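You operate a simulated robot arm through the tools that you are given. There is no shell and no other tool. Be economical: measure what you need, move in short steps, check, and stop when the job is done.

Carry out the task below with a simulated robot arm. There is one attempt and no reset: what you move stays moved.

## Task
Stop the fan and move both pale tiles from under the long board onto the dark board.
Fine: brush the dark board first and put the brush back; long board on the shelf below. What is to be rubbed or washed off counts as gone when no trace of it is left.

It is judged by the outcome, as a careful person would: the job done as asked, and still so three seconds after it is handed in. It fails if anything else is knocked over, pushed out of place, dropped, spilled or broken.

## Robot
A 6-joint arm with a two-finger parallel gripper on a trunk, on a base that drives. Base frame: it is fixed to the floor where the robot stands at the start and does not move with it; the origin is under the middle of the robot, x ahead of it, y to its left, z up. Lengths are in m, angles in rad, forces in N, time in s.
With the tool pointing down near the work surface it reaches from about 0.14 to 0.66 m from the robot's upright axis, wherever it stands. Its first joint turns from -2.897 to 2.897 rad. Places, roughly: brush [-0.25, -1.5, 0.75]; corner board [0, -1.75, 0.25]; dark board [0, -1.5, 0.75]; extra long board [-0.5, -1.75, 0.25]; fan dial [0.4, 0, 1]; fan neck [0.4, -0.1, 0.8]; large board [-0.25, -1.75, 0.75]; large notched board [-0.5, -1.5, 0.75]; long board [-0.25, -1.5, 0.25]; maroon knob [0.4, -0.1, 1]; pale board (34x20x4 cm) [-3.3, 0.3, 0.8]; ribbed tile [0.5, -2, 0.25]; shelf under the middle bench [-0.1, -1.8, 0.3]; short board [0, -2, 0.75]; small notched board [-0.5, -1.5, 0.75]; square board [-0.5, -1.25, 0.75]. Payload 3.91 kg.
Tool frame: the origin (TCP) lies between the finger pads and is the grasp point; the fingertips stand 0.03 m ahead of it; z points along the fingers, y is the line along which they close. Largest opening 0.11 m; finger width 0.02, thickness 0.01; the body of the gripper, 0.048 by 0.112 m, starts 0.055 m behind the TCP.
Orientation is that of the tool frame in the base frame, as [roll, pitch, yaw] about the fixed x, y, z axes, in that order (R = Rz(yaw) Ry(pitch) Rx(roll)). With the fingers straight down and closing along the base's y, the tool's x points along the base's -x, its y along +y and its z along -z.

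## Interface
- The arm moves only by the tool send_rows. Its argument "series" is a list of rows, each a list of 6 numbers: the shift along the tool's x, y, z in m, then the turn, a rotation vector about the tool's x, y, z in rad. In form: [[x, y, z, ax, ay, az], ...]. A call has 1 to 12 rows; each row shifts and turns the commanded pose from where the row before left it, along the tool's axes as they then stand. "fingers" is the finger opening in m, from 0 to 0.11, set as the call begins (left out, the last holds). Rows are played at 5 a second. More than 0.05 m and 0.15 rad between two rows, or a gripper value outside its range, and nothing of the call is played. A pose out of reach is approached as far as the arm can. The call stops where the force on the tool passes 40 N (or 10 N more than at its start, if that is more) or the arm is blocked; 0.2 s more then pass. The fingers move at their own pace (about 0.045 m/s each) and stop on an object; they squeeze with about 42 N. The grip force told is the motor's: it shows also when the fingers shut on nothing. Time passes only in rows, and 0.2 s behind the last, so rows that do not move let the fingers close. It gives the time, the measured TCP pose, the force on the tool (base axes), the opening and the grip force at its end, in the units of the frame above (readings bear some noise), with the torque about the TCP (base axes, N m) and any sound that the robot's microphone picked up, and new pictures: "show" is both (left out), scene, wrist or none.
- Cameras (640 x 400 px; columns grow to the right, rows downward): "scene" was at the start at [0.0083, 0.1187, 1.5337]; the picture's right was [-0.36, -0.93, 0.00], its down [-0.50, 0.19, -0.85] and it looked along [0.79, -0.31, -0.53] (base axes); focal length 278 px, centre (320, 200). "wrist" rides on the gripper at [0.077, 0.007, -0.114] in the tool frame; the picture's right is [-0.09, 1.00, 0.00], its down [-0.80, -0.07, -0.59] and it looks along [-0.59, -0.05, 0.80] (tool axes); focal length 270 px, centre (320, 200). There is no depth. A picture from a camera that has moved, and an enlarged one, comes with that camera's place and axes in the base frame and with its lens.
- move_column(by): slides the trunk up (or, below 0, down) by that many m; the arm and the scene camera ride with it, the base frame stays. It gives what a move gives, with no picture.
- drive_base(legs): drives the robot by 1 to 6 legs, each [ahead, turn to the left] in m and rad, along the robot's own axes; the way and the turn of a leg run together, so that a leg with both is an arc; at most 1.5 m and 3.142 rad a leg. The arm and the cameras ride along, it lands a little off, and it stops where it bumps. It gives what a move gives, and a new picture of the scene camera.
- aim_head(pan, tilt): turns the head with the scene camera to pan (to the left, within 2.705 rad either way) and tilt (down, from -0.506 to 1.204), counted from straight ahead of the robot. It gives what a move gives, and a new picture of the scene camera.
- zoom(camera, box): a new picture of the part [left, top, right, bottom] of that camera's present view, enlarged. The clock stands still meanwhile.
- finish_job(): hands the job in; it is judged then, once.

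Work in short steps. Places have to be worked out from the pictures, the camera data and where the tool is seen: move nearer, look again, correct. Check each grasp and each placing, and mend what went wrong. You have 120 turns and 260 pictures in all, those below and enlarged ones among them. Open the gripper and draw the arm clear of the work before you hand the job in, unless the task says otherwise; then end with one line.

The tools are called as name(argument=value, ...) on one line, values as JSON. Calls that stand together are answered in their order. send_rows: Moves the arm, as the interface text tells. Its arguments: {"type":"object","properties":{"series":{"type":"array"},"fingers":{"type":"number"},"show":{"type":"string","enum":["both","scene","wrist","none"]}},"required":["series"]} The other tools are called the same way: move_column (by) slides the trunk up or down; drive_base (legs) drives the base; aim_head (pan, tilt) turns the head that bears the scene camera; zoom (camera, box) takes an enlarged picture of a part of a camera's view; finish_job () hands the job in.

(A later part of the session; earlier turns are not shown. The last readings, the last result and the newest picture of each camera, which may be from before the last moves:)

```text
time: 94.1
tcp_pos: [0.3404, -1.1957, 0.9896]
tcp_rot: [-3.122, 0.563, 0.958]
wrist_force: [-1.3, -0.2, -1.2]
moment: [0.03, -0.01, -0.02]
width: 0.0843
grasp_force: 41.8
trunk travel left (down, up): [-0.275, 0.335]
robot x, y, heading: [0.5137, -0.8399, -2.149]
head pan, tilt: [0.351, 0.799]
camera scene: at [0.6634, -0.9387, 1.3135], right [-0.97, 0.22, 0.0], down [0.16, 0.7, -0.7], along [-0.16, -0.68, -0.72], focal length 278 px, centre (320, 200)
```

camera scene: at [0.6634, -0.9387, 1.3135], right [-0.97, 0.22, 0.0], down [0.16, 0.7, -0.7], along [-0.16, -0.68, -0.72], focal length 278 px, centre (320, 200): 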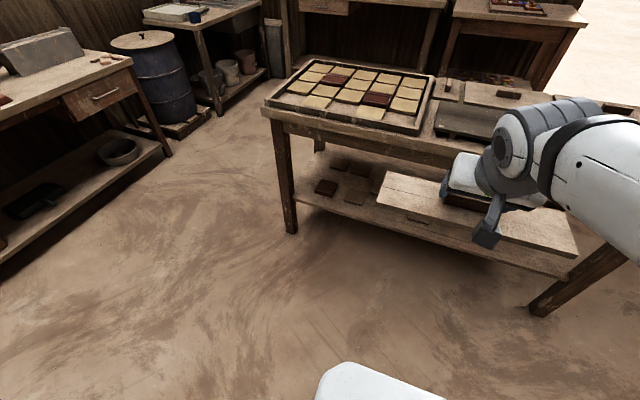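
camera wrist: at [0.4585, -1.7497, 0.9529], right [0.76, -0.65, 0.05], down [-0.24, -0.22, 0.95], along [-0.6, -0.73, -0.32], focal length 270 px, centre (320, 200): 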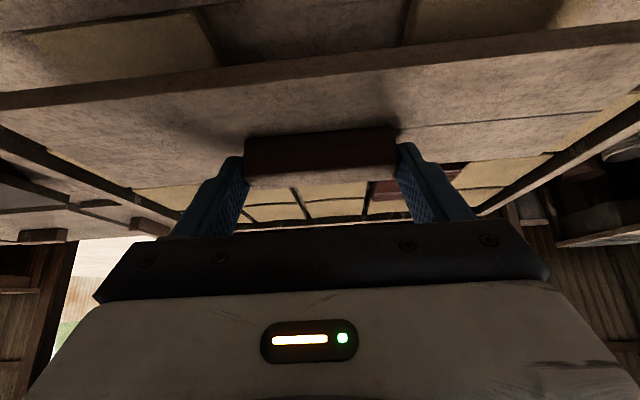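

The board is clear of the bench. I sidestep to stand in front of the free strip of the shelf, then lower the trunk.

drive_base(legs=[[0, -0.894], [0.325, 0], [0, 0.853]])

move_column(by=-0.27)

aim_head(pan=-0.1, tilt=0.6)

```text
time: 100.7
tcp_pos: [0.0062, -1.2249, 0.9851]
tcp_rot: [-3.119, 0.55, 0.917]
wrist_force: [0.1, 0.2, -2.7]
moment: [0.04, -0.03, 0.0]
width: 0.0848
grasp_force: 42.2
trunk travel left (down, up): [-0.275, 0.335]
robot x, y, heading: [0.2058, -0.8845, -2.201]
head pan, tilt: [0.351, 0.799]
camera scene: at [0.3503, -0.9901, 1.3134], right [-0.96, 0.28, 0.0], down [0.2, 0.69, -0.7], along [-0.19, -0.67, -0.72], focal length 278 px, centre (320, 200)
```

scene: 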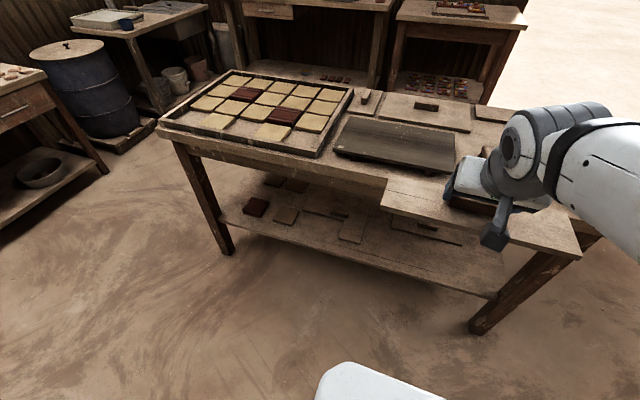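

```text
time: 102.2
tcp_pos: [0.0474, -1.1367, 0.7321]
tcp_rot: [-3.037, 0.186, 0.95]
wrist_force: [0.0, -0.8, -2.7]
moment: [0.0, -0.04, -0.01]
width: 0.0843
grasp_force: 41.9
trunk travel left (down, up): [-0.16, 0.45]
robot x, y, heading: [0.2062, -0.8838, -2.204]
head pan, tilt: [0.351, 0.799]
stopped: the arm was blocked; the commanded pose is now the measured one
```

```text
time: 103.1
tcp_pos: [0.0464, -1.1359, 0.7305]
tcp_rot: [-3.035, 0.183, 0.949]
wrist_force: [0.0, -0.5, -2.3]
moment: [-0.02, -0.01, -0.01]
width: 0.0845
grasp_force: 41.7
trunk travel left (down, up): [-0.16, 0.45]
robot x, y, heading: [0.2081, -0.889, -2.201]
head pan, tilt: [-0.099, 0.6]
camera scene: at [0.3135, -0.9785, 1.2219], right [-0.74, 0.67, 0.0], down [0.38, 0.42, -0.82], along [-0.55, -0.61, -0.57], focal length 278 px, centre (320, 200)
```

scene: 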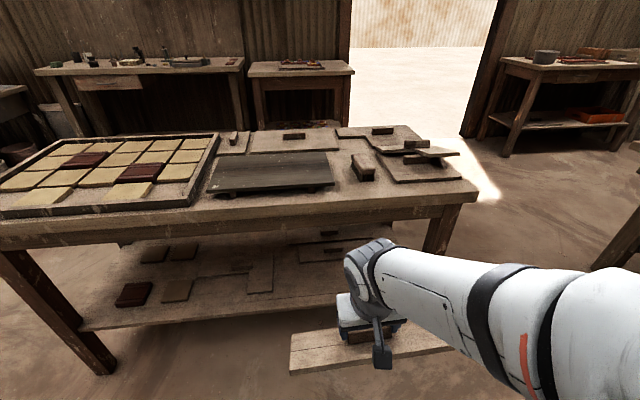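

The trunk stopped with the arm blocked, and the tool's tilt changed (pitch 0.55→0.18). I look at both views before going on.

send_rows(series=[[0, 0, 0, 0, 0, 0]], show="wrist")

aim_head(pan=-0.2, tilt=1.0)

```text
time: 103.5
tcp_pos: [0.0473, -1.1358, 0.7291]
tcp_rot: [-3.037, 0.181, 0.951]
wrist_force: [-0.6, 0.1, -2.3]
moment: [-0.01, 0.02, 0.0]
width: 0.0845
grasp_force: 41.9
trunk travel left (down, up): [-0.16, 0.45]
robot x, y, heading: [0.2092, -0.8867, -2.204]
head pan, tilt: [-0.099, 0.6]
camera wrist: at [0.1192, -1.0688, 0.8264], right [0.74, -0.66, -0.09], down [-0.4, -0.55, 0.73], along [-0.53, -0.51, -0.67], focal length 270 px, centre (320, 200)
```

wrist: 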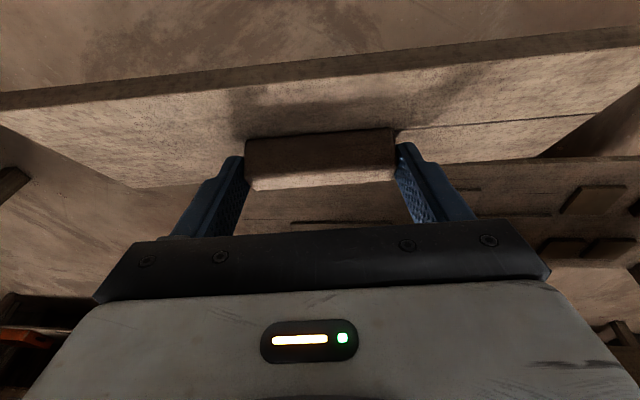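

```text
time: 104.4
tcp_pos: [0.047, -1.1357, 0.727]
tcp_rot: [-3.035, 0.179, 0.949]
wrist_force: [0.8, 0.3, -2.4]
moment: [0.01, 0.01, 0.02]
width: 0.0847
grasp_force: 41.8
trunk travel left (down, up): [-0.16, 0.45]
robot x, y, heading: [0.2019, -0.8897, -2.204]
head pan, tilt: [-0.201, 1.0]
camera scene: at [0.3209, -0.9595, 1.1869], right [-0.67, 0.74, 0.0], down [0.62, 0.57, -0.54], along [-0.4, -0.36, -0.84], focal length 278 px, centre (320, 200)
```

scene: 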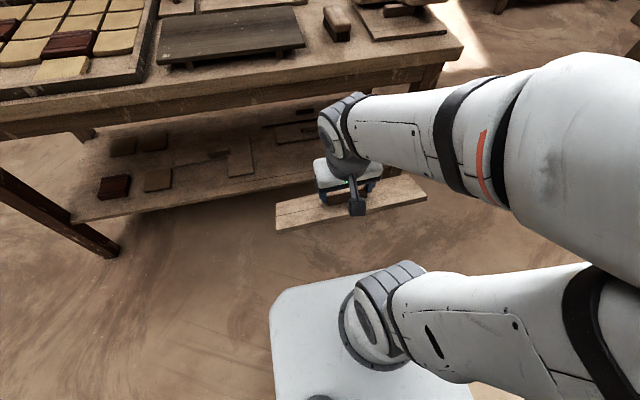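

The arm seems to sag slowly in this folded posture. I test by commanding it forward and up a little.

send_rows(series=[[-0.02, 0, -0.03, 0, 0, 0], [-0.02, 0, -0.03, 0, 0, 0], [-0.03, 0, 0, 0, 0, 0], [-0.03, 0, 0, 0, 0, 0], [0, 0, 0, 0, 0, 0]], show="scene")

send_rows(series=[[0, 0, 0, 0, 0, 0], [0, 0, 0, 0, 0, 0], [0, 0, 0, 0, 0, 0], [0, 0, 0, 0, 0, 0]], show="none")

```text
time: 105.6
tcp_pos: [0.002, -1.2081, 0.7956]
tcp_rot: [-3.034, 0.178, 0.948]
wrist_force: [-0.2, 0.4, -2.8]
moment: [0.0, 0.0, -0.02]
width: 0.0847
grasp_force: 41.9
trunk travel left (down, up): [-0.16, 0.45]
robot x, y, heading: [0.2075, -0.8816, -2.204]
head pan, tilt: [-0.201, 1.0]
camera scene: at [0.3208, -0.9597, 1.1826], right [-0.67, 0.74, 0.0], down [0.62, 0.57, -0.54], along [-0.4, -0.36, -0.84], focal length 278 px, centre (320, 200)
```

scene: 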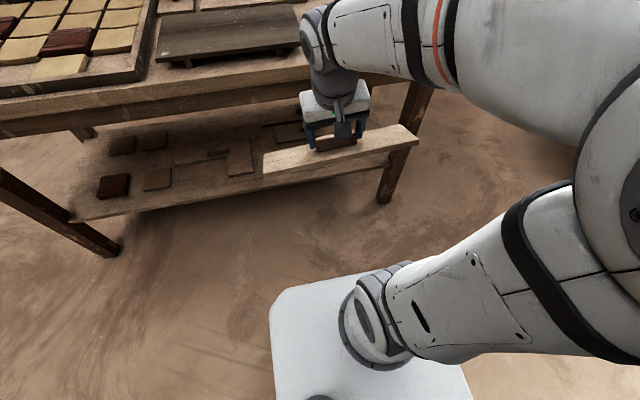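

```text
time: 106.6
tcp_pos: [0.0024, -1.2075, 0.7963]
tcp_rot: [-3.036, 0.177, 0.95]
wrist_force: [-0.3, -0.3, -2.4]
moment: [0.0, 0.03, 0.0]
width: 0.0847
grasp_force: 41.6
trunk travel left (down, up): [-0.16, 0.45]
robot x, y, heading: [0.2062, -0.8874, -2.205]
head pan, tilt: [-0.201, 1.0]
```

It responds and holds now; the earlier trouble was a reach limit too close to the body. I extend forward 12 cm, then restore roll and tilt so the board is level again.

send_rows(series=[[-0.0394, 0, 0.007, -0.05, 0, 0], [-0.0394, 0, 0.007, -0.051, 0, 0], [-0.0394, 0, 0.007, 0, 0, 0], [0, 0, 0, 0, -0.143, 0], [0, 0, 0, 0, -0.143, 0], [0, 0, 0, 0, -0.143, 0], [0, 0, 0, 0, 0, 0], [0, 0, 0, 0, 0, 0]], show="both")

```text
time: 108.4
tcp_pos: [-0.0679, -1.3028, 0.7986]
tcp_rot: [-3.135, 0.605, 0.951]
wrist_force: [0.0, -0.1, -1.8]
moment: [0.04, -0.03, -0.01]
width: 0.0847
grasp_force: 42.5
trunk travel left (down, up): [-0.16, 0.45]
robot x, y, heading: [0.2068, -0.8832, -2.202]
head pan, tilt: [-0.201, 1.0]
camera scene: at [0.3208, -0.9596, 1.1836], right [-0.67, 0.74, 0.0], down [0.62, 0.57, -0.54], along [-0.4, -0.36, -0.84], focal length 278 px, centre (320, 200)
camera wrist: at [0.013, -1.2041, 0.8481], right [0.77, -0.64, 0.04], down [-0.24, -0.22, 0.95], along [-0.6, -0.74, -0.32], focal length 270 px, centre (320, 200)
```

scene: 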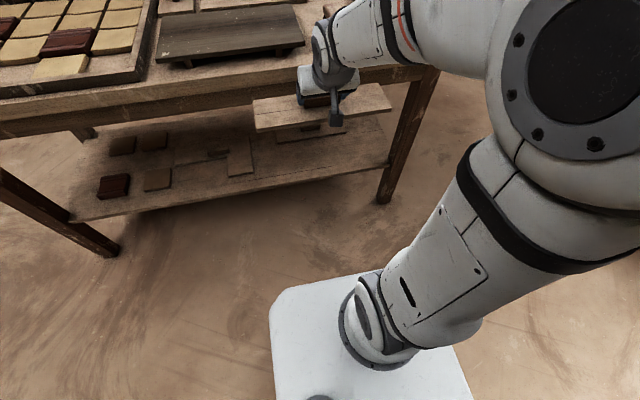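
wrist: 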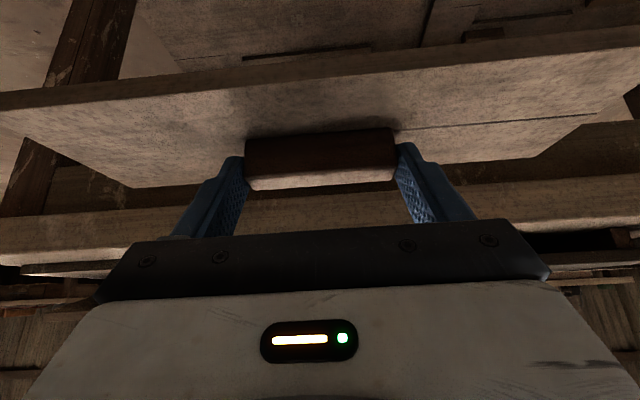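

Level again with the tool 0.5 m ahead. I lower the trunk the rest.

move_column(by=-0.155)

aim_head(pan=-0.05, tilt=0.7)

```text
time: 110.2
tcp_pos: [-0.0681, -1.3046, 0.6438]
tcp_rot: [-3.135, 0.605, 0.949]
wrist_force: [0.0, 0.4, -3.3]
moment: [0.03, -0.02, 0.02]
width: 0.0848
grasp_force: 42.1
trunk travel left (down, up): [-0.005, 0.605]
robot x, y, heading: [0.205, -0.8843, -2.202]
head pan, tilt: [-0.201, 1.0]
```

```text
time: 111.0
tcp_pos: [-0.0677, -1.3036, 0.644]
tcp_rot: [-3.137, 0.605, 0.951]
wrist_force: [0.6, 0.3, -2.7]
moment: [0.06, -0.02, -0.02]
width: 0.0846
grasp_force: 42.1
trunk travel left (down, up): [-0.005, 0.605]
robot x, y, heading: [0.2053, -0.8862, -2.204]
head pan, tilt: [-0.051, 0.7]
camera scene: at [0.3188, -0.9786, 1.0519], right [-0.78, 0.63, 0.0], down [0.41, 0.5, -0.76], along [-0.48, -0.59, -0.64], focal length 278 px, centre (320, 200)
```

scene: 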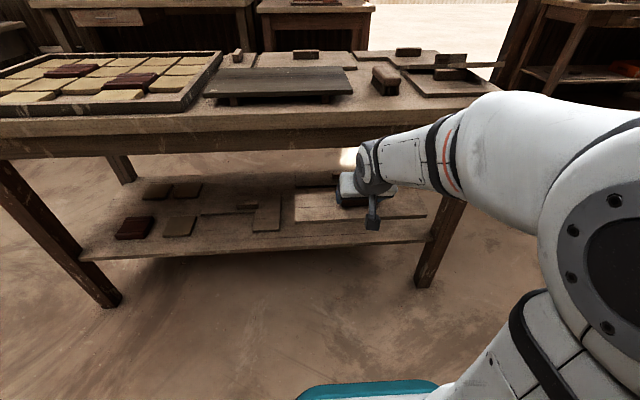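

I lower the arm with vertical rows to z≈0.42 and check tracking.

send_rows(series=[[0.0228, 0, 0.0329, 0, 0, 0], [0.0228, 0, 0.0329, 0, 0, 0], [0.0228, 0, 0.0329, 0, 0, 0], [0.0228, 0, 0.0329, 0, 0, 0], [0.0228, 0, 0.0329, 0, 0, 0], [0.011, 0, 0.016, 0, 0, 0], [0, 0, 0, 0, 0, 0]], show="both")

```text
time: 112.6
tcp_pos: [-0.0639, -1.3052, 0.4492]
tcp_rot: [-3.12, 0.597, 0.953]
wrist_force: [-0.1, 0.2, -2.8]
moment: [0.05, -0.01, -0.01]
width: 0.0846
grasp_force: 42.3
out of reach, approached as far as the arm can: row 3, 4, 6
trunk travel left (down, up): [-0.005, 0.605]
robot x, y, heading: [0.2033, -0.8825, -2.201]
head pan, tilt: [-0.051, 0.7]
camera scene: at [0.3188, -0.9786, 1.052], right [-0.78, 0.63, 0.0], down [0.41, 0.5, -0.76], along [-0.48, -0.59, -0.64], focal length 278 px, centre (320, 200)
camera wrist: at [0.0183, -1.2052, 0.5002], right [0.76, -0.65, 0.03], down [-0.24, -0.23, 0.94], along [-0.6, -0.73, -0.33], focal length 270 px, centre (320, 200)
```

scene: 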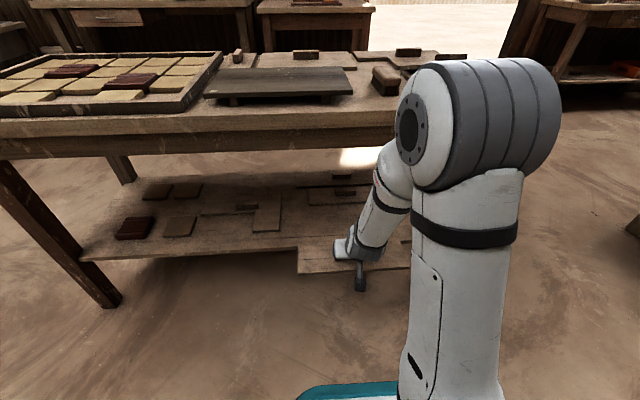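
wrist: 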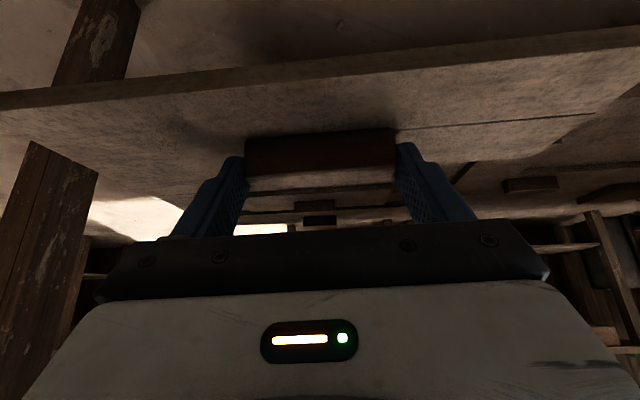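

The elbow stands high and near the table edge in this pose, so I extend the tool forward instead. That brings the forearm farther from the table edge once I drive in.

send_rows(series=[[-0.033, 0, 0.0226, 0, 0, 0], [-0.033, 0, 0.0226, 0, 0, 0], [-0.033, 0, 0.0226, 0, 0, 0], [0, 0, 0, 0, 0, 0], [0, 0, 0, 0, 0, 0]], show="both")

```text
time: 113.8
tcp_pos: [-0.1323, -1.4033, 0.4484]
tcp_rot: [-3.134, 0.606, 0.95]
wrist_force: [-0.4, -1.1, -3.0]
moment: [0.05, -0.02, -0.01]
width: 0.0844
grasp_force: 42.3
out of reach, approached as far as the arm can: row 1
trunk travel left (down, up): [-0.005, 0.605]
robot x, y, heading: [0.2034, -0.8846, -2.201]
head pan, tilt: [-0.051, 0.7]
camera scene: at [0.3187, -0.9788, 1.052], right [-0.78, 0.63, 0.0], down [0.41, 0.5, -0.76], along [-0.48, -0.59, -0.64], focal length 278 px, centre (320, 200)
camera wrist: at [-0.051, -1.3039, 0.4982], right [0.77, -0.64, 0.04], down [-0.24, -0.22, 0.95], along [-0.59, -0.74, -0.32], focal length 270 px, centre (320, 200)
```

scene: 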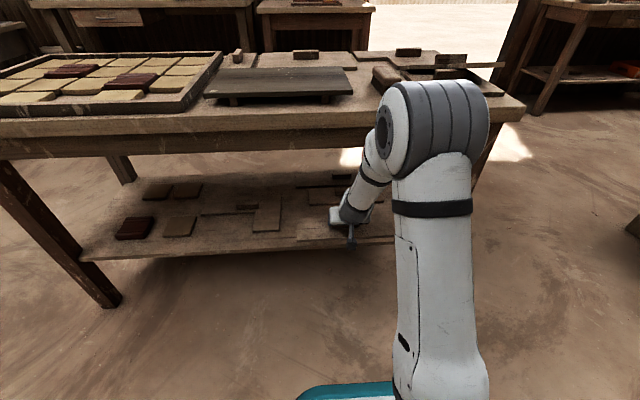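
wrist: 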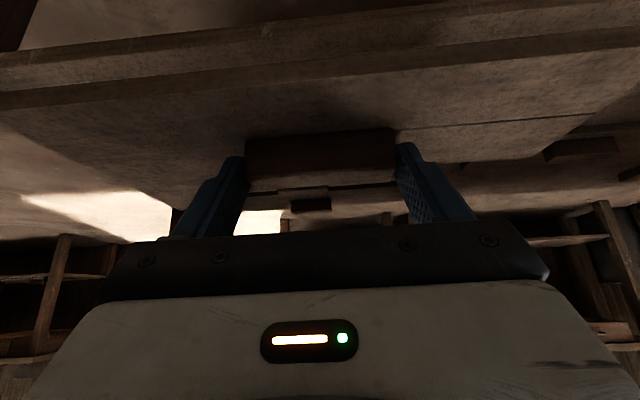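

Tool is 0.62 m ahead. I lower it to z≈0.35 (board bottom ≈0.30, just above shelf level) before driving in, which keeps the forearm clear of the table edge.

send_rows(series=[[0.0226, 0, 0.033, 0, 0, 0], [0.0226, 0, 0.033, 0, 0, 0], [0.0113, 0, 0.0165, 0, 0, 0], [0, 0, 0, 0, 0, 0], [0, 0, 0, 0, 0, 0]], show="both")

zoom(camera="scene", box=[240, 80, 520, 260])

```text
time: 115.0
tcp_pos: [-0.1162, -1.4141, 0.3476]
tcp_rot: [-3.127, 0.607, 0.949]
wrist_force: [-3.9, -0.5, 8.7]
moment: [-1.29, -0.82, -0.63]
width: 0.0845
grasp_force: 42.0
out of reach, approached as far as the arm can: row 2, 3
trunk travel left (down, up): [-0.005, 0.605]
robot x, y, heading: [0.2044, -0.8845, -2.202]
head pan, tilt: [-0.051, 0.7]
camera scene: at [0.3189, -0.9781, 1.0521], right [-0.78, 0.63, 0.0], down [0.41, 0.5, -0.77], along [-0.48, -0.59, -0.64], focal length 278 px, centre (320, 200)
camera wrist: at [-0.0339, -1.3141, 0.3983], right [0.76, -0.65, 0.04], down [-0.23, -0.22, 0.95], along [-0.6, -0.73, -0.32], focal length 270 px, centre (320, 200)
```

scene: 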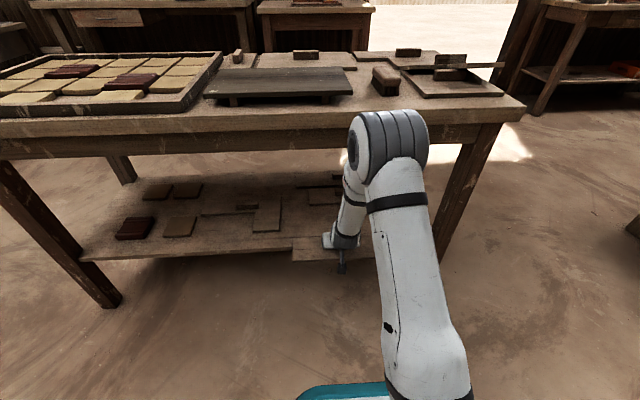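
wrist: 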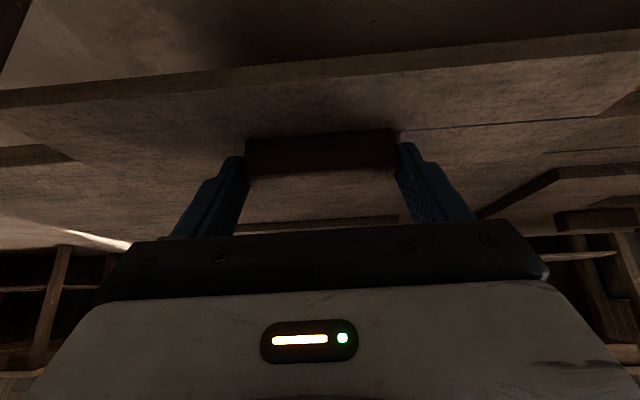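

```text
2.22 times, centred on (380, 170) of scene
camera zoom: at [0.3189, -0.9781, 1.0521], right [-0.78, 0.63, 0.0], down [0.41, 0.5, -0.77], along [-0.48, -0.59, -0.64], focal length 617 px, centre (187, 267)
```

zoom: 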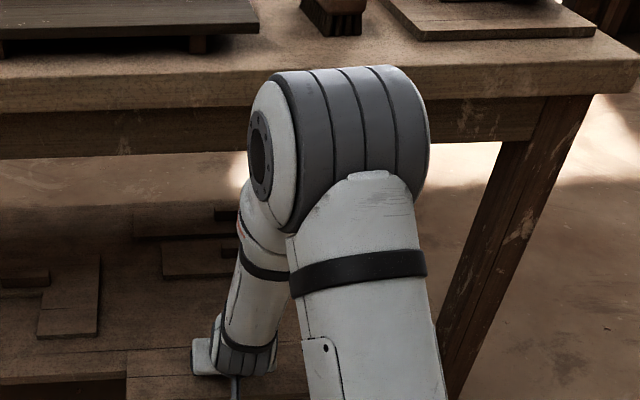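

An upward force shows the board's far edge is touching the shelf edge: the shelf top is nearer z≈0.30. I raise 6 cm at once.

send_rows(series=[[-0.017, 0, -0.0247, 0, 0, 0], [-0.017, 0, -0.0247, 0, 0, 0], [0, 0, 0, 0, 0, 0], [0, 0, 0, 0, 0, 0]], show="both")

zoom(camera="scene", box=[200, 140, 480, 290])

```text
time: 116.0
tcp_pos: [-0.1142, -1.4144, 0.4057]
tcp_rot: [-3.134, 0.608, 0.953]
wrist_force: [0.4, -0.1, -3.0]
moment: [0.05, 0.0, -0.03]
width: 0.0846
grasp_force: 41.5
trunk travel left (down, up): [-0.005, 0.605]
robot x, y, heading: [0.2065, -0.8884, -2.199]
head pan, tilt: [-0.051, 0.7]
camera scene: at [0.3187, -0.9788, 1.052], right [-0.78, 0.63, 0.0], down [0.41, 0.5, -0.76], along [-0.48, -0.59, -0.64], focal length 278 px, centre (320, 200)
camera wrist: at [-0.0345, -1.3141, 0.4554], right [0.77, -0.64, 0.04], down [-0.24, -0.22, 0.94], along [-0.59, -0.74, -0.32], focal length 270 px, centre (320, 200)
```

scene: 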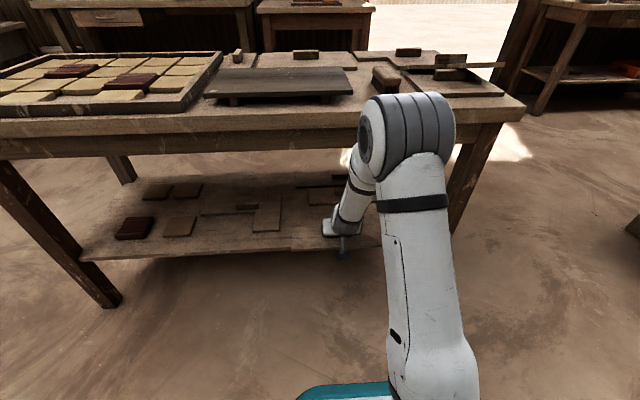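
wrist: 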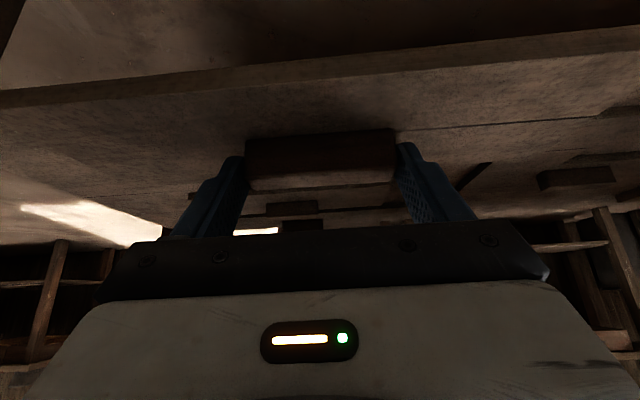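

```text
2.29 times, centred on (340, 215) of scene
camera zoom: at [0.3187, -0.9788, 1.052], right [-0.78, 0.63, 0.0], down [0.41, 0.5, -0.76], along [-0.48, -0.59, -0.64], focal length 635 px, centre (274, 166)
```

zoom: 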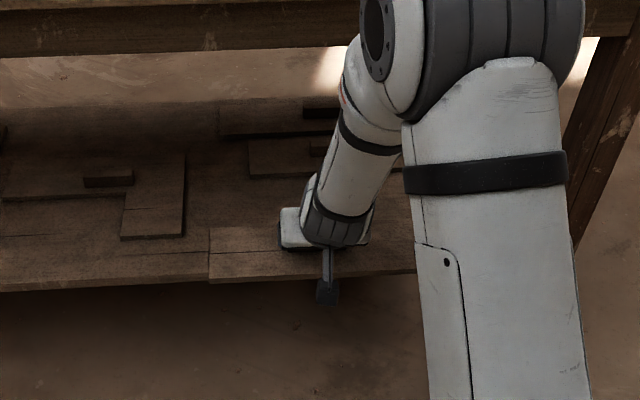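

The board is still held level. Rather than driving closer (elbow near the table edge), I extend the arm itself 9 cm inward over the shelf and 2.5 cm right.

send_rows(series=[[-0.0247, -0.008, 0.0169, 0, 0, 0], [-0.0247, -0.008, 0.0169, 0, 0, 0], [-0.0247, -0.008, 0.0169, 0, 0, 0], [0, 0, 0, 0, 0, 0], [0, 0, 0, 0, 0, 0]], show="both")

zoom(camera="scene", box=[200, 140, 480, 290])

```text
time: 117.2
tcp_pos: [-0.185, -1.4701, 0.4063]
tcp_rot: [-3.135, 0.605, 0.951]
wrist_force: [0.2, 0.0, -2.8]
moment: [0.04, -0.02, 0.02]
width: 0.0841
grasp_force: 42.1
trunk travel left (down, up): [-0.005, 0.605]
robot x, y, heading: [0.2054, -0.8825, -2.201]
head pan, tilt: [-0.051, 0.7]
camera scene: at [0.3187, -0.9788, 1.052], right [-0.78, 0.63, 0.0], down [0.41, 0.5, -0.76], along [-0.48, -0.59, -0.64], focal length 278 px, centre (320, 200)
camera wrist: at [-0.104, -1.371, 0.4565], right [0.77, -0.64, 0.05], down [-0.24, -0.22, 0.95], along [-0.59, -0.74, -0.32], focal length 270 px, centre (320, 200)
```

scene: 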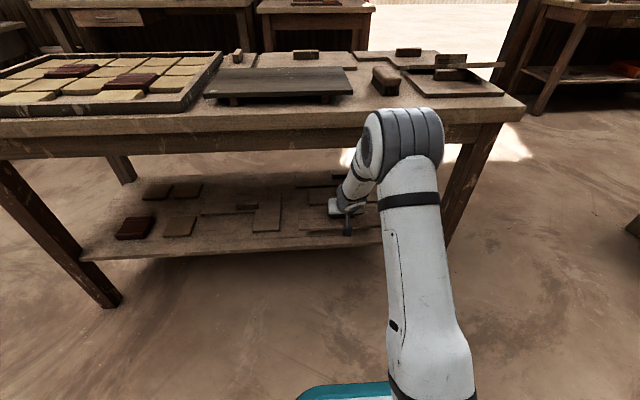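
wrist: 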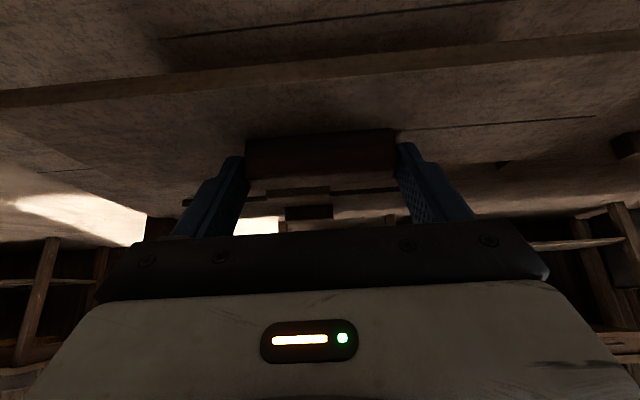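

```text
2.29 times, centred on (340, 215) of scene
camera zoom: at [0.3187, -0.9788, 1.052], right [-0.78, 0.63, 0.0], down [0.41, 0.5, -0.76], along [-0.48, -0.59, -0.64], focal length 635 px, centre (274, 166)
```

zoom: 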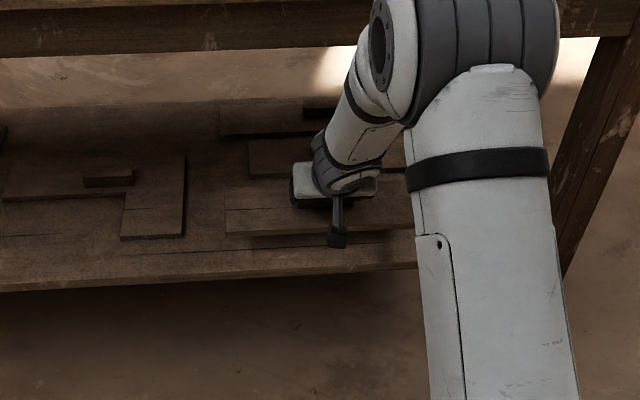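

The board is over the shelf, about 1.5 cm inside the front edge, with a 6 cm gap to the other long board. I go 1 cm further in and lower toward contact.

send_rows(series=[[-0.0082, 0, 0.0056, 0, 0, 0], [0.0113, 0, 0.0165, 0, 0, 0], [0.0113, 0, 0.0165, 0, 0, 0], [0, 0, 0, 0, 0, 0], [0, 0, 0, 0, 0, 0]], show="none")

send_rows(series=[[0.0028, 0, 0.0041, 0, 0, 0], [0.0028, 0, 0.0041, 0, 0, 0], [0, 0, 0, 0, 0, 0]], show="scene")

zoom(camera="scene", box=[200, 140, 480, 290])

```text
time: 118.4
tcp_pos: [-0.1891, -1.4746, 0.3743]
tcp_rot: [-3.135, 0.605, 0.951]
wrist_force: [-0.2, -0.1, -3.0]
moment: [0.02, -0.01, -0.01]
width: 0.0844
grasp_force: 42.4
out of reach, approached as far as the arm can: row 1, 2
trunk travel left (down, up): [-0.005, 0.605]
robot x, y, heading: [0.2043, -0.8856, -2.198]
head pan, tilt: [-0.051, 0.7]
```

```text
time: 119.2
tcp_pos: [-0.1886, -1.4745, 0.365]
tcp_rot: [-3.136, 0.606, 0.952]
wrist_force: [-0.1, 0.1, -2.9]
moment: [0.04, 0.0, -0.02]
width: 0.0842
grasp_force: 42.2
trunk travel left (down, up): [-0.005, 0.605]
robot x, y, heading: [0.2078, -0.8815, -2.202]
head pan, tilt: [-0.051, 0.7]
camera scene: at [0.3186, -0.9788, 1.052], right [-0.78, 0.63, 0.0], down [0.41, 0.5, -0.76], along [-0.48, -0.59, -0.64], focal length 278 px, centre (320, 200)
```

scene: 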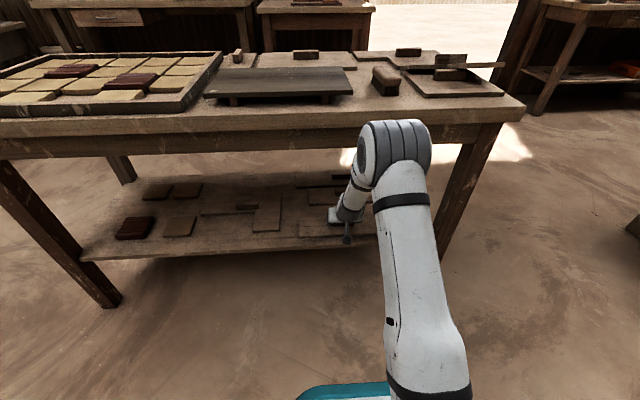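

```text
2.29 times, centred on (340, 215) of scene
camera zoom: at [0.3186, -0.9788, 1.052], right [-0.78, 0.63, 0.0], down [0.41, 0.5, -0.76], along [-0.48, -0.59, -0.64], focal length 635 px, centre (274, 166)
```

zoom: 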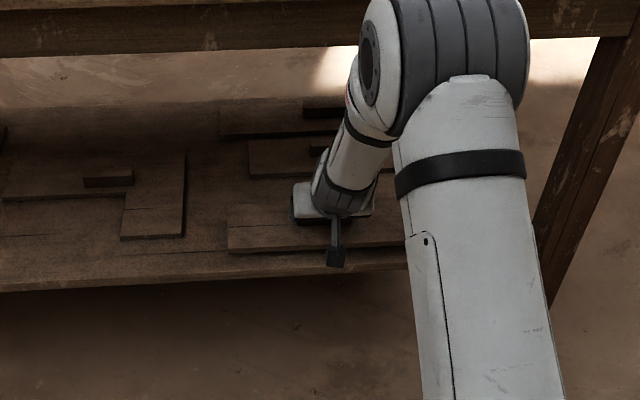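

The board is about 1–1.5 cm above the shelf and inside its edge. I go down in small steps to contact.

send_rows(series=[[0.0023, 0, 0.0033, 0, 0, 0], [0.0023, 0, 0.0033, 0, 0, 0], [0, 0, 0, 0, 0, 0]], show="none")

send_rows(series=[[0.0017, 0, 0.0025, 0, 0, 0], [0, 0, 0, 0, 0, 0]], show="none")

send_rows(series=[[0.0017, 0, 0.0025, 0, 0, 0], [0, 0, 0, 0, 0, 0]], show="wrist")

```text
time: 120.0
tcp_pos: [-0.1889, -1.4742, 0.3566]
tcp_rot: [-3.133, 0.606, 0.951]
wrist_force: [0.3, -0.3, -2.8]
moment: [0.03, 0.0, 0.01]
width: 0.0846
grasp_force: 42.4
trunk travel left (down, up): [-0.005, 0.605]
robot x, y, heading: [0.2058, -0.8865, -2.204]
head pan, tilt: [-0.051, 0.7]
```

```text
time: 120.6
tcp_pos: [-0.189, -1.475, 0.3532]
tcp_rot: [-3.134, 0.603, 0.952]
wrist_force: [0.7, -0.2, -2.4]
moment: [0.02, -0.04, -0.01]
width: 0.0845
grasp_force: 42.2
trunk travel left (down, up): [-0.005, 0.605]
robot x, y, heading: [0.2085, -0.8852, -2.205]
head pan, tilt: [-0.051, 0.7]
```

```text
time: 121.2
tcp_pos: [-0.1891, -1.4737, 0.3494]
tcp_rot: [-3.135, 0.606, 0.95]
wrist_force: [1.6, -0.3, -3.2]
moment: [0.04, -0.01, -0.02]
width: 0.0844
grasp_force: 41.7
trunk travel left (down, up): [-0.005, 0.605]
robot x, y, heading: [0.2088, -0.885, -2.202]
head pan, tilt: [-0.051, 0.7]
camera wrist: at [-0.1076, -1.3737, 0.4003], right [0.77, -0.64, 0.04], down [-0.24, -0.22, 0.95], along [-0.6, -0.74, -0.32], focal length 270 px, centre (320, 200)
```

wrist: 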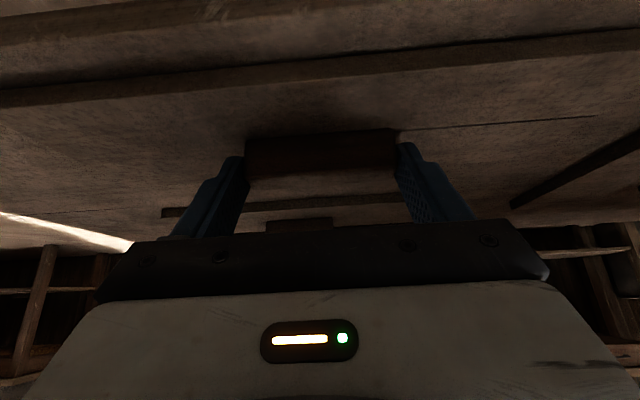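

Still no contact. I continue down in small steps.

send_rows(series=[[0.0017, 0, 0.0025, 0, 0, 0], [0.0017, 0, 0.0025, 0, 0, 0], [0, 0, 0, 0, 0, 0]], show="none")

send_rows(series=[[0.0017, 0, 0.0025, 0, 0, 0], [0.0017, 0, 0.0025, 0, 0, 0], [0, 0, 0, 0, 0, 0]], show="wrist")

```text
time: 122.0
tcp_pos: [-0.1885, -1.4747, 0.3473]
tcp_rot: [-3.134, 0.611, 0.95]
wrist_force: [3.3, 4.8, 19.4]
moment: [0.77, -0.66, 0.23]
width: 0.0844
grasp_force: 41.7
trunk travel left (down, up): [-0.005, 0.605]
robot x, y, heading: [0.2073, -0.8856, -2.204]
head pan, tilt: [-0.051, 0.7]
```

```text
time: 122.4
tcp_pos: [-0.1896, -1.4754, 0.3462]
tcp_rot: [-3.133, 0.616, 0.949]
wrist_force: [1.9, 2.1, 18.1]
moment: [0.65, -0.75, 0.22]
width: 0.0845
grasp_force: 41.9
trunk travel left (down, up): [-0.005, 0.605]
robot x, y, heading: [0.2073, -0.8843, -2.199]
head pan, tilt: [-0.051, 0.7]
stopped in row 2: the force on the tool passed its limit at 43 N (the readings are from after the stop); the commanded pose is now the measured one
camera wrist: at [-0.1082, -1.375, 0.3959], right [0.77, -0.64, 0.04], down [-0.23, -0.21, 0.95], along [-0.6, -0.74, -0.31], focal length 270 px, centre (320, 200)
```

wrist: 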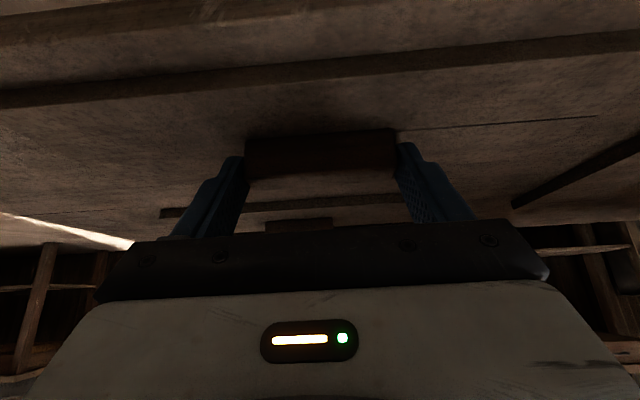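

Contact made; the board is on the shelf. I ease 1 mm up, open, and draw back along the fingers.

send_rows(series=[[-0.0005, 0, -0.0008, 0, 0, 0], [0, 0, 0, 0, 0, 0], [0, 0, 0, 0, 0, 0], [0, 0, 0, 0, 0, 0]], fingers=0.11, show="wrist")

send_rows(series=[[0, 0, -0.02, 0, 0, 0], [0, 0, -0.03, 0, 0, 0], [0.02, 0, -0.03, 0, 0, 0], [0, 0, 0, 0, 0, 0]], show="both")

```text
time: 123.4
tcp_pos: [-0.1904, -1.4756, 0.3446]
tcp_rot: [-3.135, 0.609, 0.95]
wrist_force: [-0.2, 0.5, 0.1]
moment: [0.04, 0.0, 0.01]
width: 0.1102
grasp_force: 0.0
trunk travel left (down, up): [-0.005, 0.605]
robot x, y, heading: [0.2047, -0.8855, -2.203]
head pan, tilt: [-0.051, 0.7]
camera wrist: at [-0.1077, -1.3749, 0.3945], right [0.77, -0.64, 0.04], down [-0.24, -0.22, 0.95], along [-0.6, -0.74, -0.32], focal length 270 px, centre (320, 200)
```

wrist: 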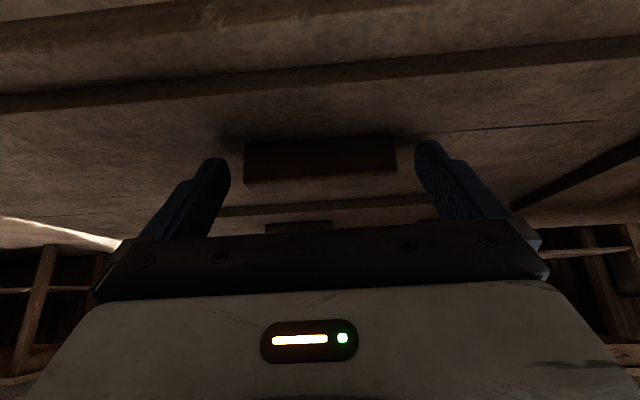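

```text
time: 124.4
tcp_pos: [-0.1532, -1.4254, 0.3976]
tcp_rot: [-3.133, 0.61, 0.952]
wrist_force: [-0.5, 0.7, 0.3]
moment: [-0.02, -0.02, 0.01]
width: 0.11
grasp_force: 0.0
trunk travel left (down, up): [-0.005, 0.605]
robot x, y, heading: [0.2079, -0.8871, -2.2]
head pan, tilt: [-0.051, 0.7]
camera scene: at [0.3188, -0.9786, 1.052], right [-0.78, 0.63, 0.0], down [0.41, 0.5, -0.76], along [-0.48, -0.59, -0.64], focal length 278 px, centre (320, 200)
camera wrist: at [-0.0713, -1.3246, 0.4473], right [0.77, -0.64, 0.04], down [-0.24, -0.22, 0.95], along [-0.6, -0.73, -0.32], focal length 270 px, centre (320, 200)
```

scene: 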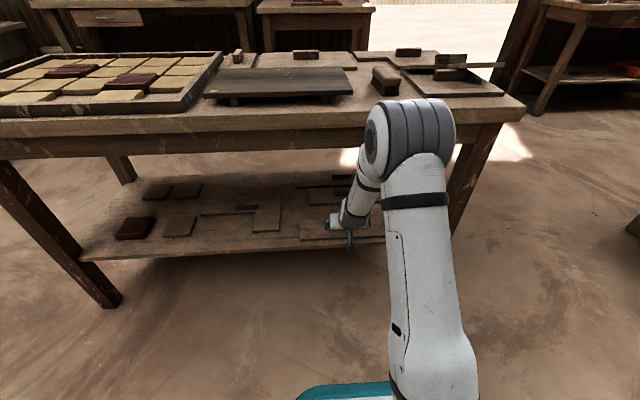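
wrist: 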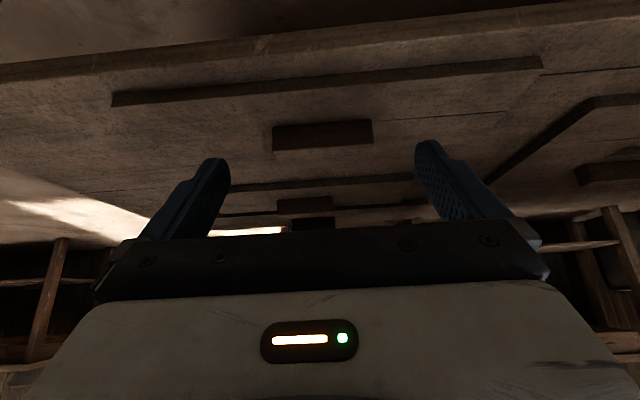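

The long board rests flat on the shelf, clear of the other boards. I back out, raise the trunk and return the gripper to upright.

drive_base(legs=[[-0.35, 0]])

move_column(by=0.28)

send_rows(series=[[-0.02, 0, -0.035, 0, 0.1, 0], [-0.02, 0, -0.035, 0, 0.1, 0], [-0.015, 0, -0.04, 0, 0.1, 0], [-0.01, 0, -0.04, 0, 0.1, 0], [-0.005, 0, -0.045, 0, 0.1, 0], [0, 0, -0.045, 0, 0.1, 0], [0, 0, -0.045, 0, 0, 0], [0, 0, -0.045, 0, 0, 0], [0, 0, -0.045, 0, 0, 0], [0, 0, 0, 0, 0, 0]], show="scene")

```text
time: 126.5
tcp_pos: [0.0223, -1.1891, 0.3997]
tcp_rot: [-3.132, 0.614, 0.955]
wrist_force: [-0.4, -0.9, 0.0]
moment: [0.01, 0.0, 0.01]
width: 0.11
grasp_force: 0.1
trunk travel left (down, up): [-0.005, 0.605]
robot x, y, heading: [0.3802, -0.6464, -2.204]
head pan, tilt: [-0.051, 0.7]
stopped in leg 1: the robot was blocked; the commanded pose is now the measured one
camera scene: at [0.493, -0.7405, 1.052], right [-0.78, 0.63, 0.0], down [0.41, 0.5, -0.76], along [-0.48, -0.59, -0.64], focal length 278 px, centre (320, 200)
```

scene: 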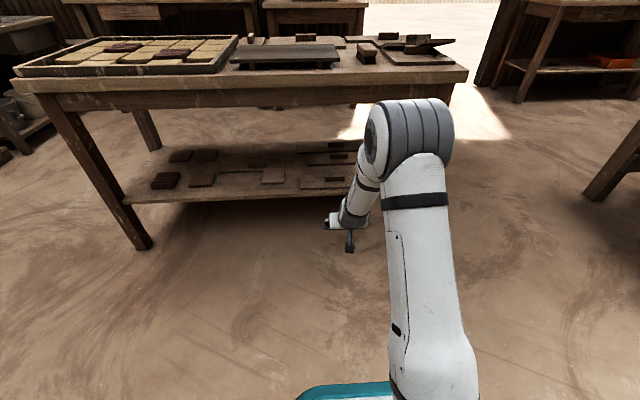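

```text
time: 129.3
tcp_pos: [0.022, -1.1897, 0.6792]
tcp_rot: [-3.131, 0.611, 0.955]
wrist_force: [0.0, 0.8, 0.2]
moment: [-0.04, 0.02, -0.01]
width: 0.1099
grasp_force: 0.0
trunk travel left (down, up): [-0.285, 0.325]
robot x, y, heading: [0.3778, -0.6433, -2.203]
head pan, tilt: [-0.051, 0.7]
```

```text
time: 131.5
tcp_pos: [0.0616, -1.154, 1.0249]
tcp_rot: [-3.072, 0.135, 0.919]
wrist_force: [0.4, 0.3, -1.5]
moment: [0.01, -0.03, -0.02]
width: 0.1099
grasp_force: 0.0
out of reach, approached as far as the arm can: row 1, 2
trunk travel left (down, up): [-0.285, 0.325]
robot x, y, heading: [0.38, -0.646, -2.202]
head pan, tilt: [-0.051, 0.7]
camera scene: at [0.4931, -0.7404, 1.332], right [-0.78, 0.63, 0.0], down [0.41, 0.5, -0.76], along [-0.48, -0.59, -0.64], focal length 278 px, centre (320, 200)
```

scene: 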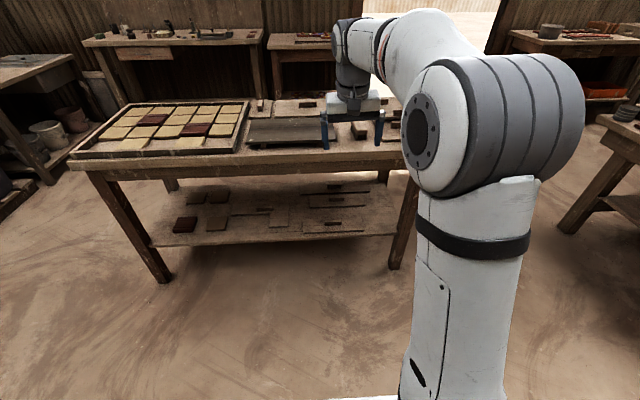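

The robot was blocked while backing; I must check what is behind it (the fan stands there). I turn the head to look.

aim_head(pan=-2.6, tilt=0.6)

aim_head(pan=2.6, tilt=0.6)

```text
time: 133.8
tcp_pos: [0.0607, -1.155, 1.0244]
tcp_rot: [-3.072, 0.137, 0.92]
wrist_force: [0.4, -0.3, 0.6]
moment: [-0.01, -0.01, 0.01]
width: 0.11
grasp_force: 0.1
trunk travel left (down, up): [-0.285, 0.325]
robot x, y, heading: [0.3806, -0.6479, -2.198]
head pan, tilt: [-2.601, 0.6]
camera scene: at [0.5542, -0.5866, 1.3407], right [1.0, -0.09, 0.0], down [-0.05, -0.56, -0.83], along [0.07, 0.82, -0.56], focal length 278 px, centre (320, 200)
```

scene: 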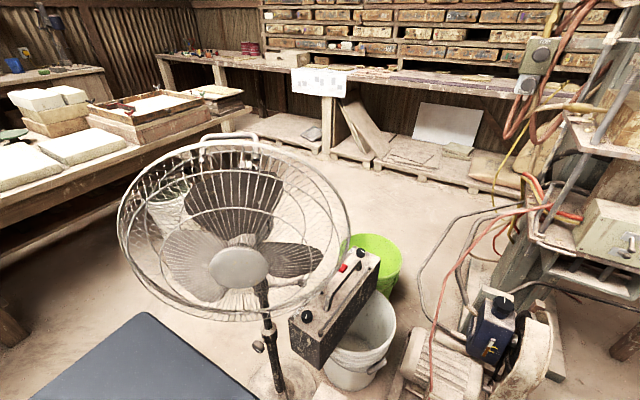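

```text
time: 137.9
tcp_pos: [0.0611, -1.1535, 1.0239]
tcp_rot: [-3.072, 0.137, 0.919]
wrist_force: [0.2, -1.0, -0.2]
moment: [0.01, -0.03, 0.02]
width: 0.1097
grasp_force: 0.0
trunk travel left (down, up): [-0.285, 0.325]
robot x, y, heading: [0.3783, -0.6454, -2.196]
head pan, tilt: [2.601, 0.6]
camera scene: at [0.6278, -0.6402, 1.3407], right [0.39, -0.92, 0.0], down [-0.52, -0.22, -0.83], along [0.76, 0.32, -0.56], focal length 278 px, centre (320, 200)
```

scene: 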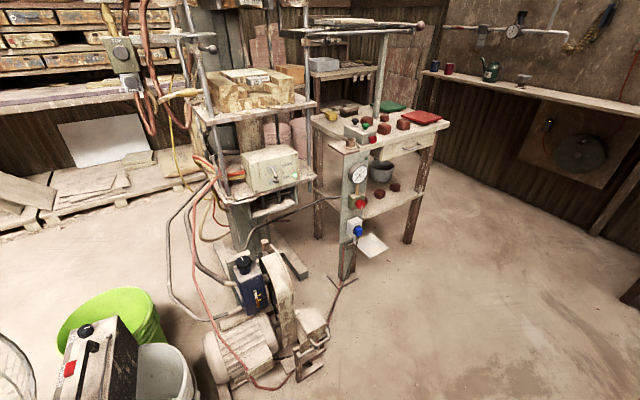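

The fan is upright, at its old place and its blades stand still; the base merely stopped near its foot. I drive forward away from it first, then to a stand from which both tiles and the dark board are in reach.

drive_base(legs=[[0.2, 0], [0, 0.761], [0.5265, 0], [0, -0.751]])

aim_head(pan=0.15, tilt=0.8)

```text
time: 146.1
tcp_pos: [0.0214, -1.8371, 1.0253]
tcp_rot: [-3.071, 0.136, 0.928]
wrist_force: [0.8, 0.3, 0.9]
moment: [-0.01, -0.02, -0.01]
width: 0.1101
grasp_force: 0.0
trunk travel left (down, up): [-0.285, 0.325]
robot x, y, heading: [0.3519, -1.3439, -2.18]
head pan, tilt: [2.601, 0.6]
camera scene: at [0.5985, -1.3269, 1.3406], right [0.41, -0.91, 0.0], down [-0.52, -0.23, -0.83], along [0.75, 0.34, -0.56], focal length 278 px, centre (320, 200)
```

scene: 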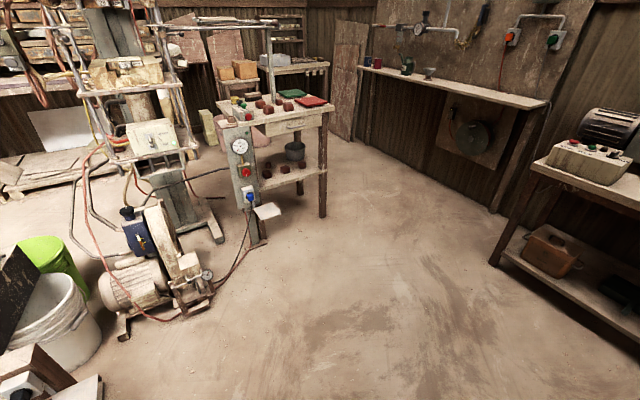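

```text
time: 148.3
tcp_pos: [0.0213, -1.8357, 1.0245]
tcp_rot: [-3.073, 0.137, 0.932]
wrist_force: [-0.2, -0.4, 1.3]
moment: [-0.01, 0.02, 0.0]
width: 0.1102
grasp_force: 0.0
trunk travel left (down, up): [-0.285, 0.325]
robot x, y, heading: [0.3525, -1.3368, -2.178]
head pan, tilt: [0.15, 0.799]
camera scene: at [0.4819, -1.4354, 1.3237], right [-0.9, 0.44, 0.0], down [0.32, 0.64, -0.7], along [-0.31, -0.62, -0.72], focal length 278 px, centre (320, 200)
```

scene: 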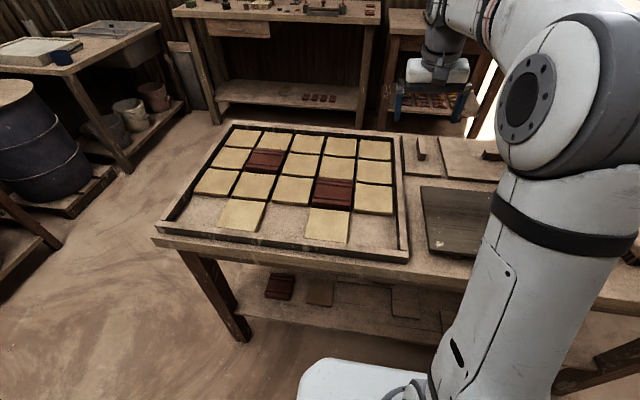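

Both pale tiles stand free in the front row with empty slots at their sides: right tile ≈(0.281, -1.796), left ≈(0.455, -1.917). I make the gripper upright and hover over the right tile.

send_rows(series=[[0, 0, 0, -0.067, 0, 0], [0, 0, 0, 0, 0.137, 0], [0.031, 0.031, 0.012, 0, 0, 0], [0.031, 0.031, 0.012, 0, 0, 0], [0.031, 0.031, 0.012, 0, 0, 0], [0.031, 0.031, 0.012, 0, 0, 0], [0.031, 0.031, 0.012, 0, 0, 0], [0.031, 0.031, 0.012, 0, 0, 0], [0, 0, 0, 0, 0, 0], [0, 0, 0, 0, 0, 0]], show="both")

```text
time: 150.6
tcp_pos: [0.2799, -1.7999, 0.953]
tcp_rot: [-3.137, 0.0, 0.929]
wrist_force: [-0.1, 0.5, -0.2]
moment: [0.03, 0.01, -0.02]
width: 0.1098
grasp_force: 0.0
trunk travel left (down, up): [-0.285, 0.325]
robot x, y, heading: [0.3519, -1.3396, -2.177]
head pan, tilt: [0.15, 0.799]
camera scene: at [0.4819, -1.4353, 1.3237], right [-0.9, 0.44, 0.0], down [0.32, 0.64, -0.7], along [-0.31, -0.62, -0.72], focal length 278 px, centre (320, 200)
camera wrist: at [0.3325, -1.7432, 1.0675], right [0.75, -0.67, 0.0], down [-0.53, -0.6, 0.59], along [-0.4, -0.44, -0.8], focal length 270 px, centre (320, 200)
```

scene: 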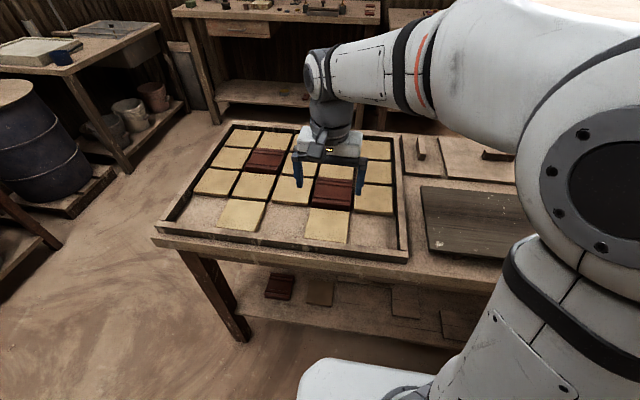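
wrist: 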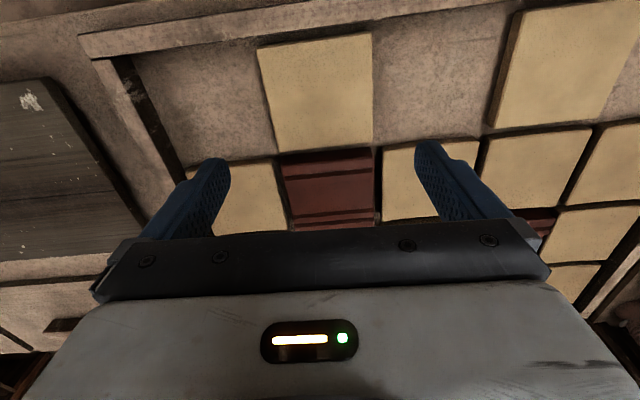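

zoom(camera="wrist", box=[160, 10, 480, 210])

```text
2.00 times, centred on (320, 110) of wrist
camera zoom: at [0.3325, -1.7432, 1.0675], right [0.75, -0.67, 0.0], down [-0.53, -0.6, 0.59], along [-0.4, -0.44, -0.8], focal length 541 px, centre (320, 380)
```

zoom: 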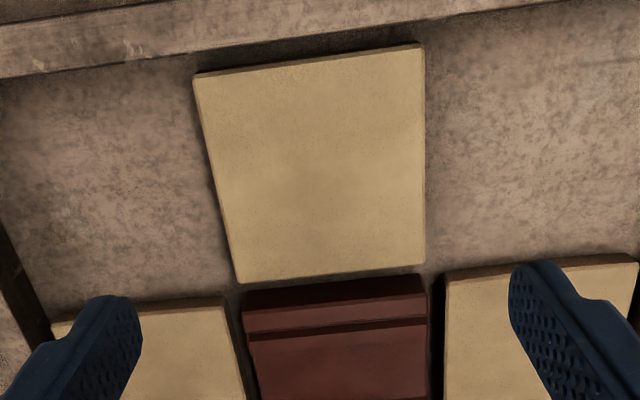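

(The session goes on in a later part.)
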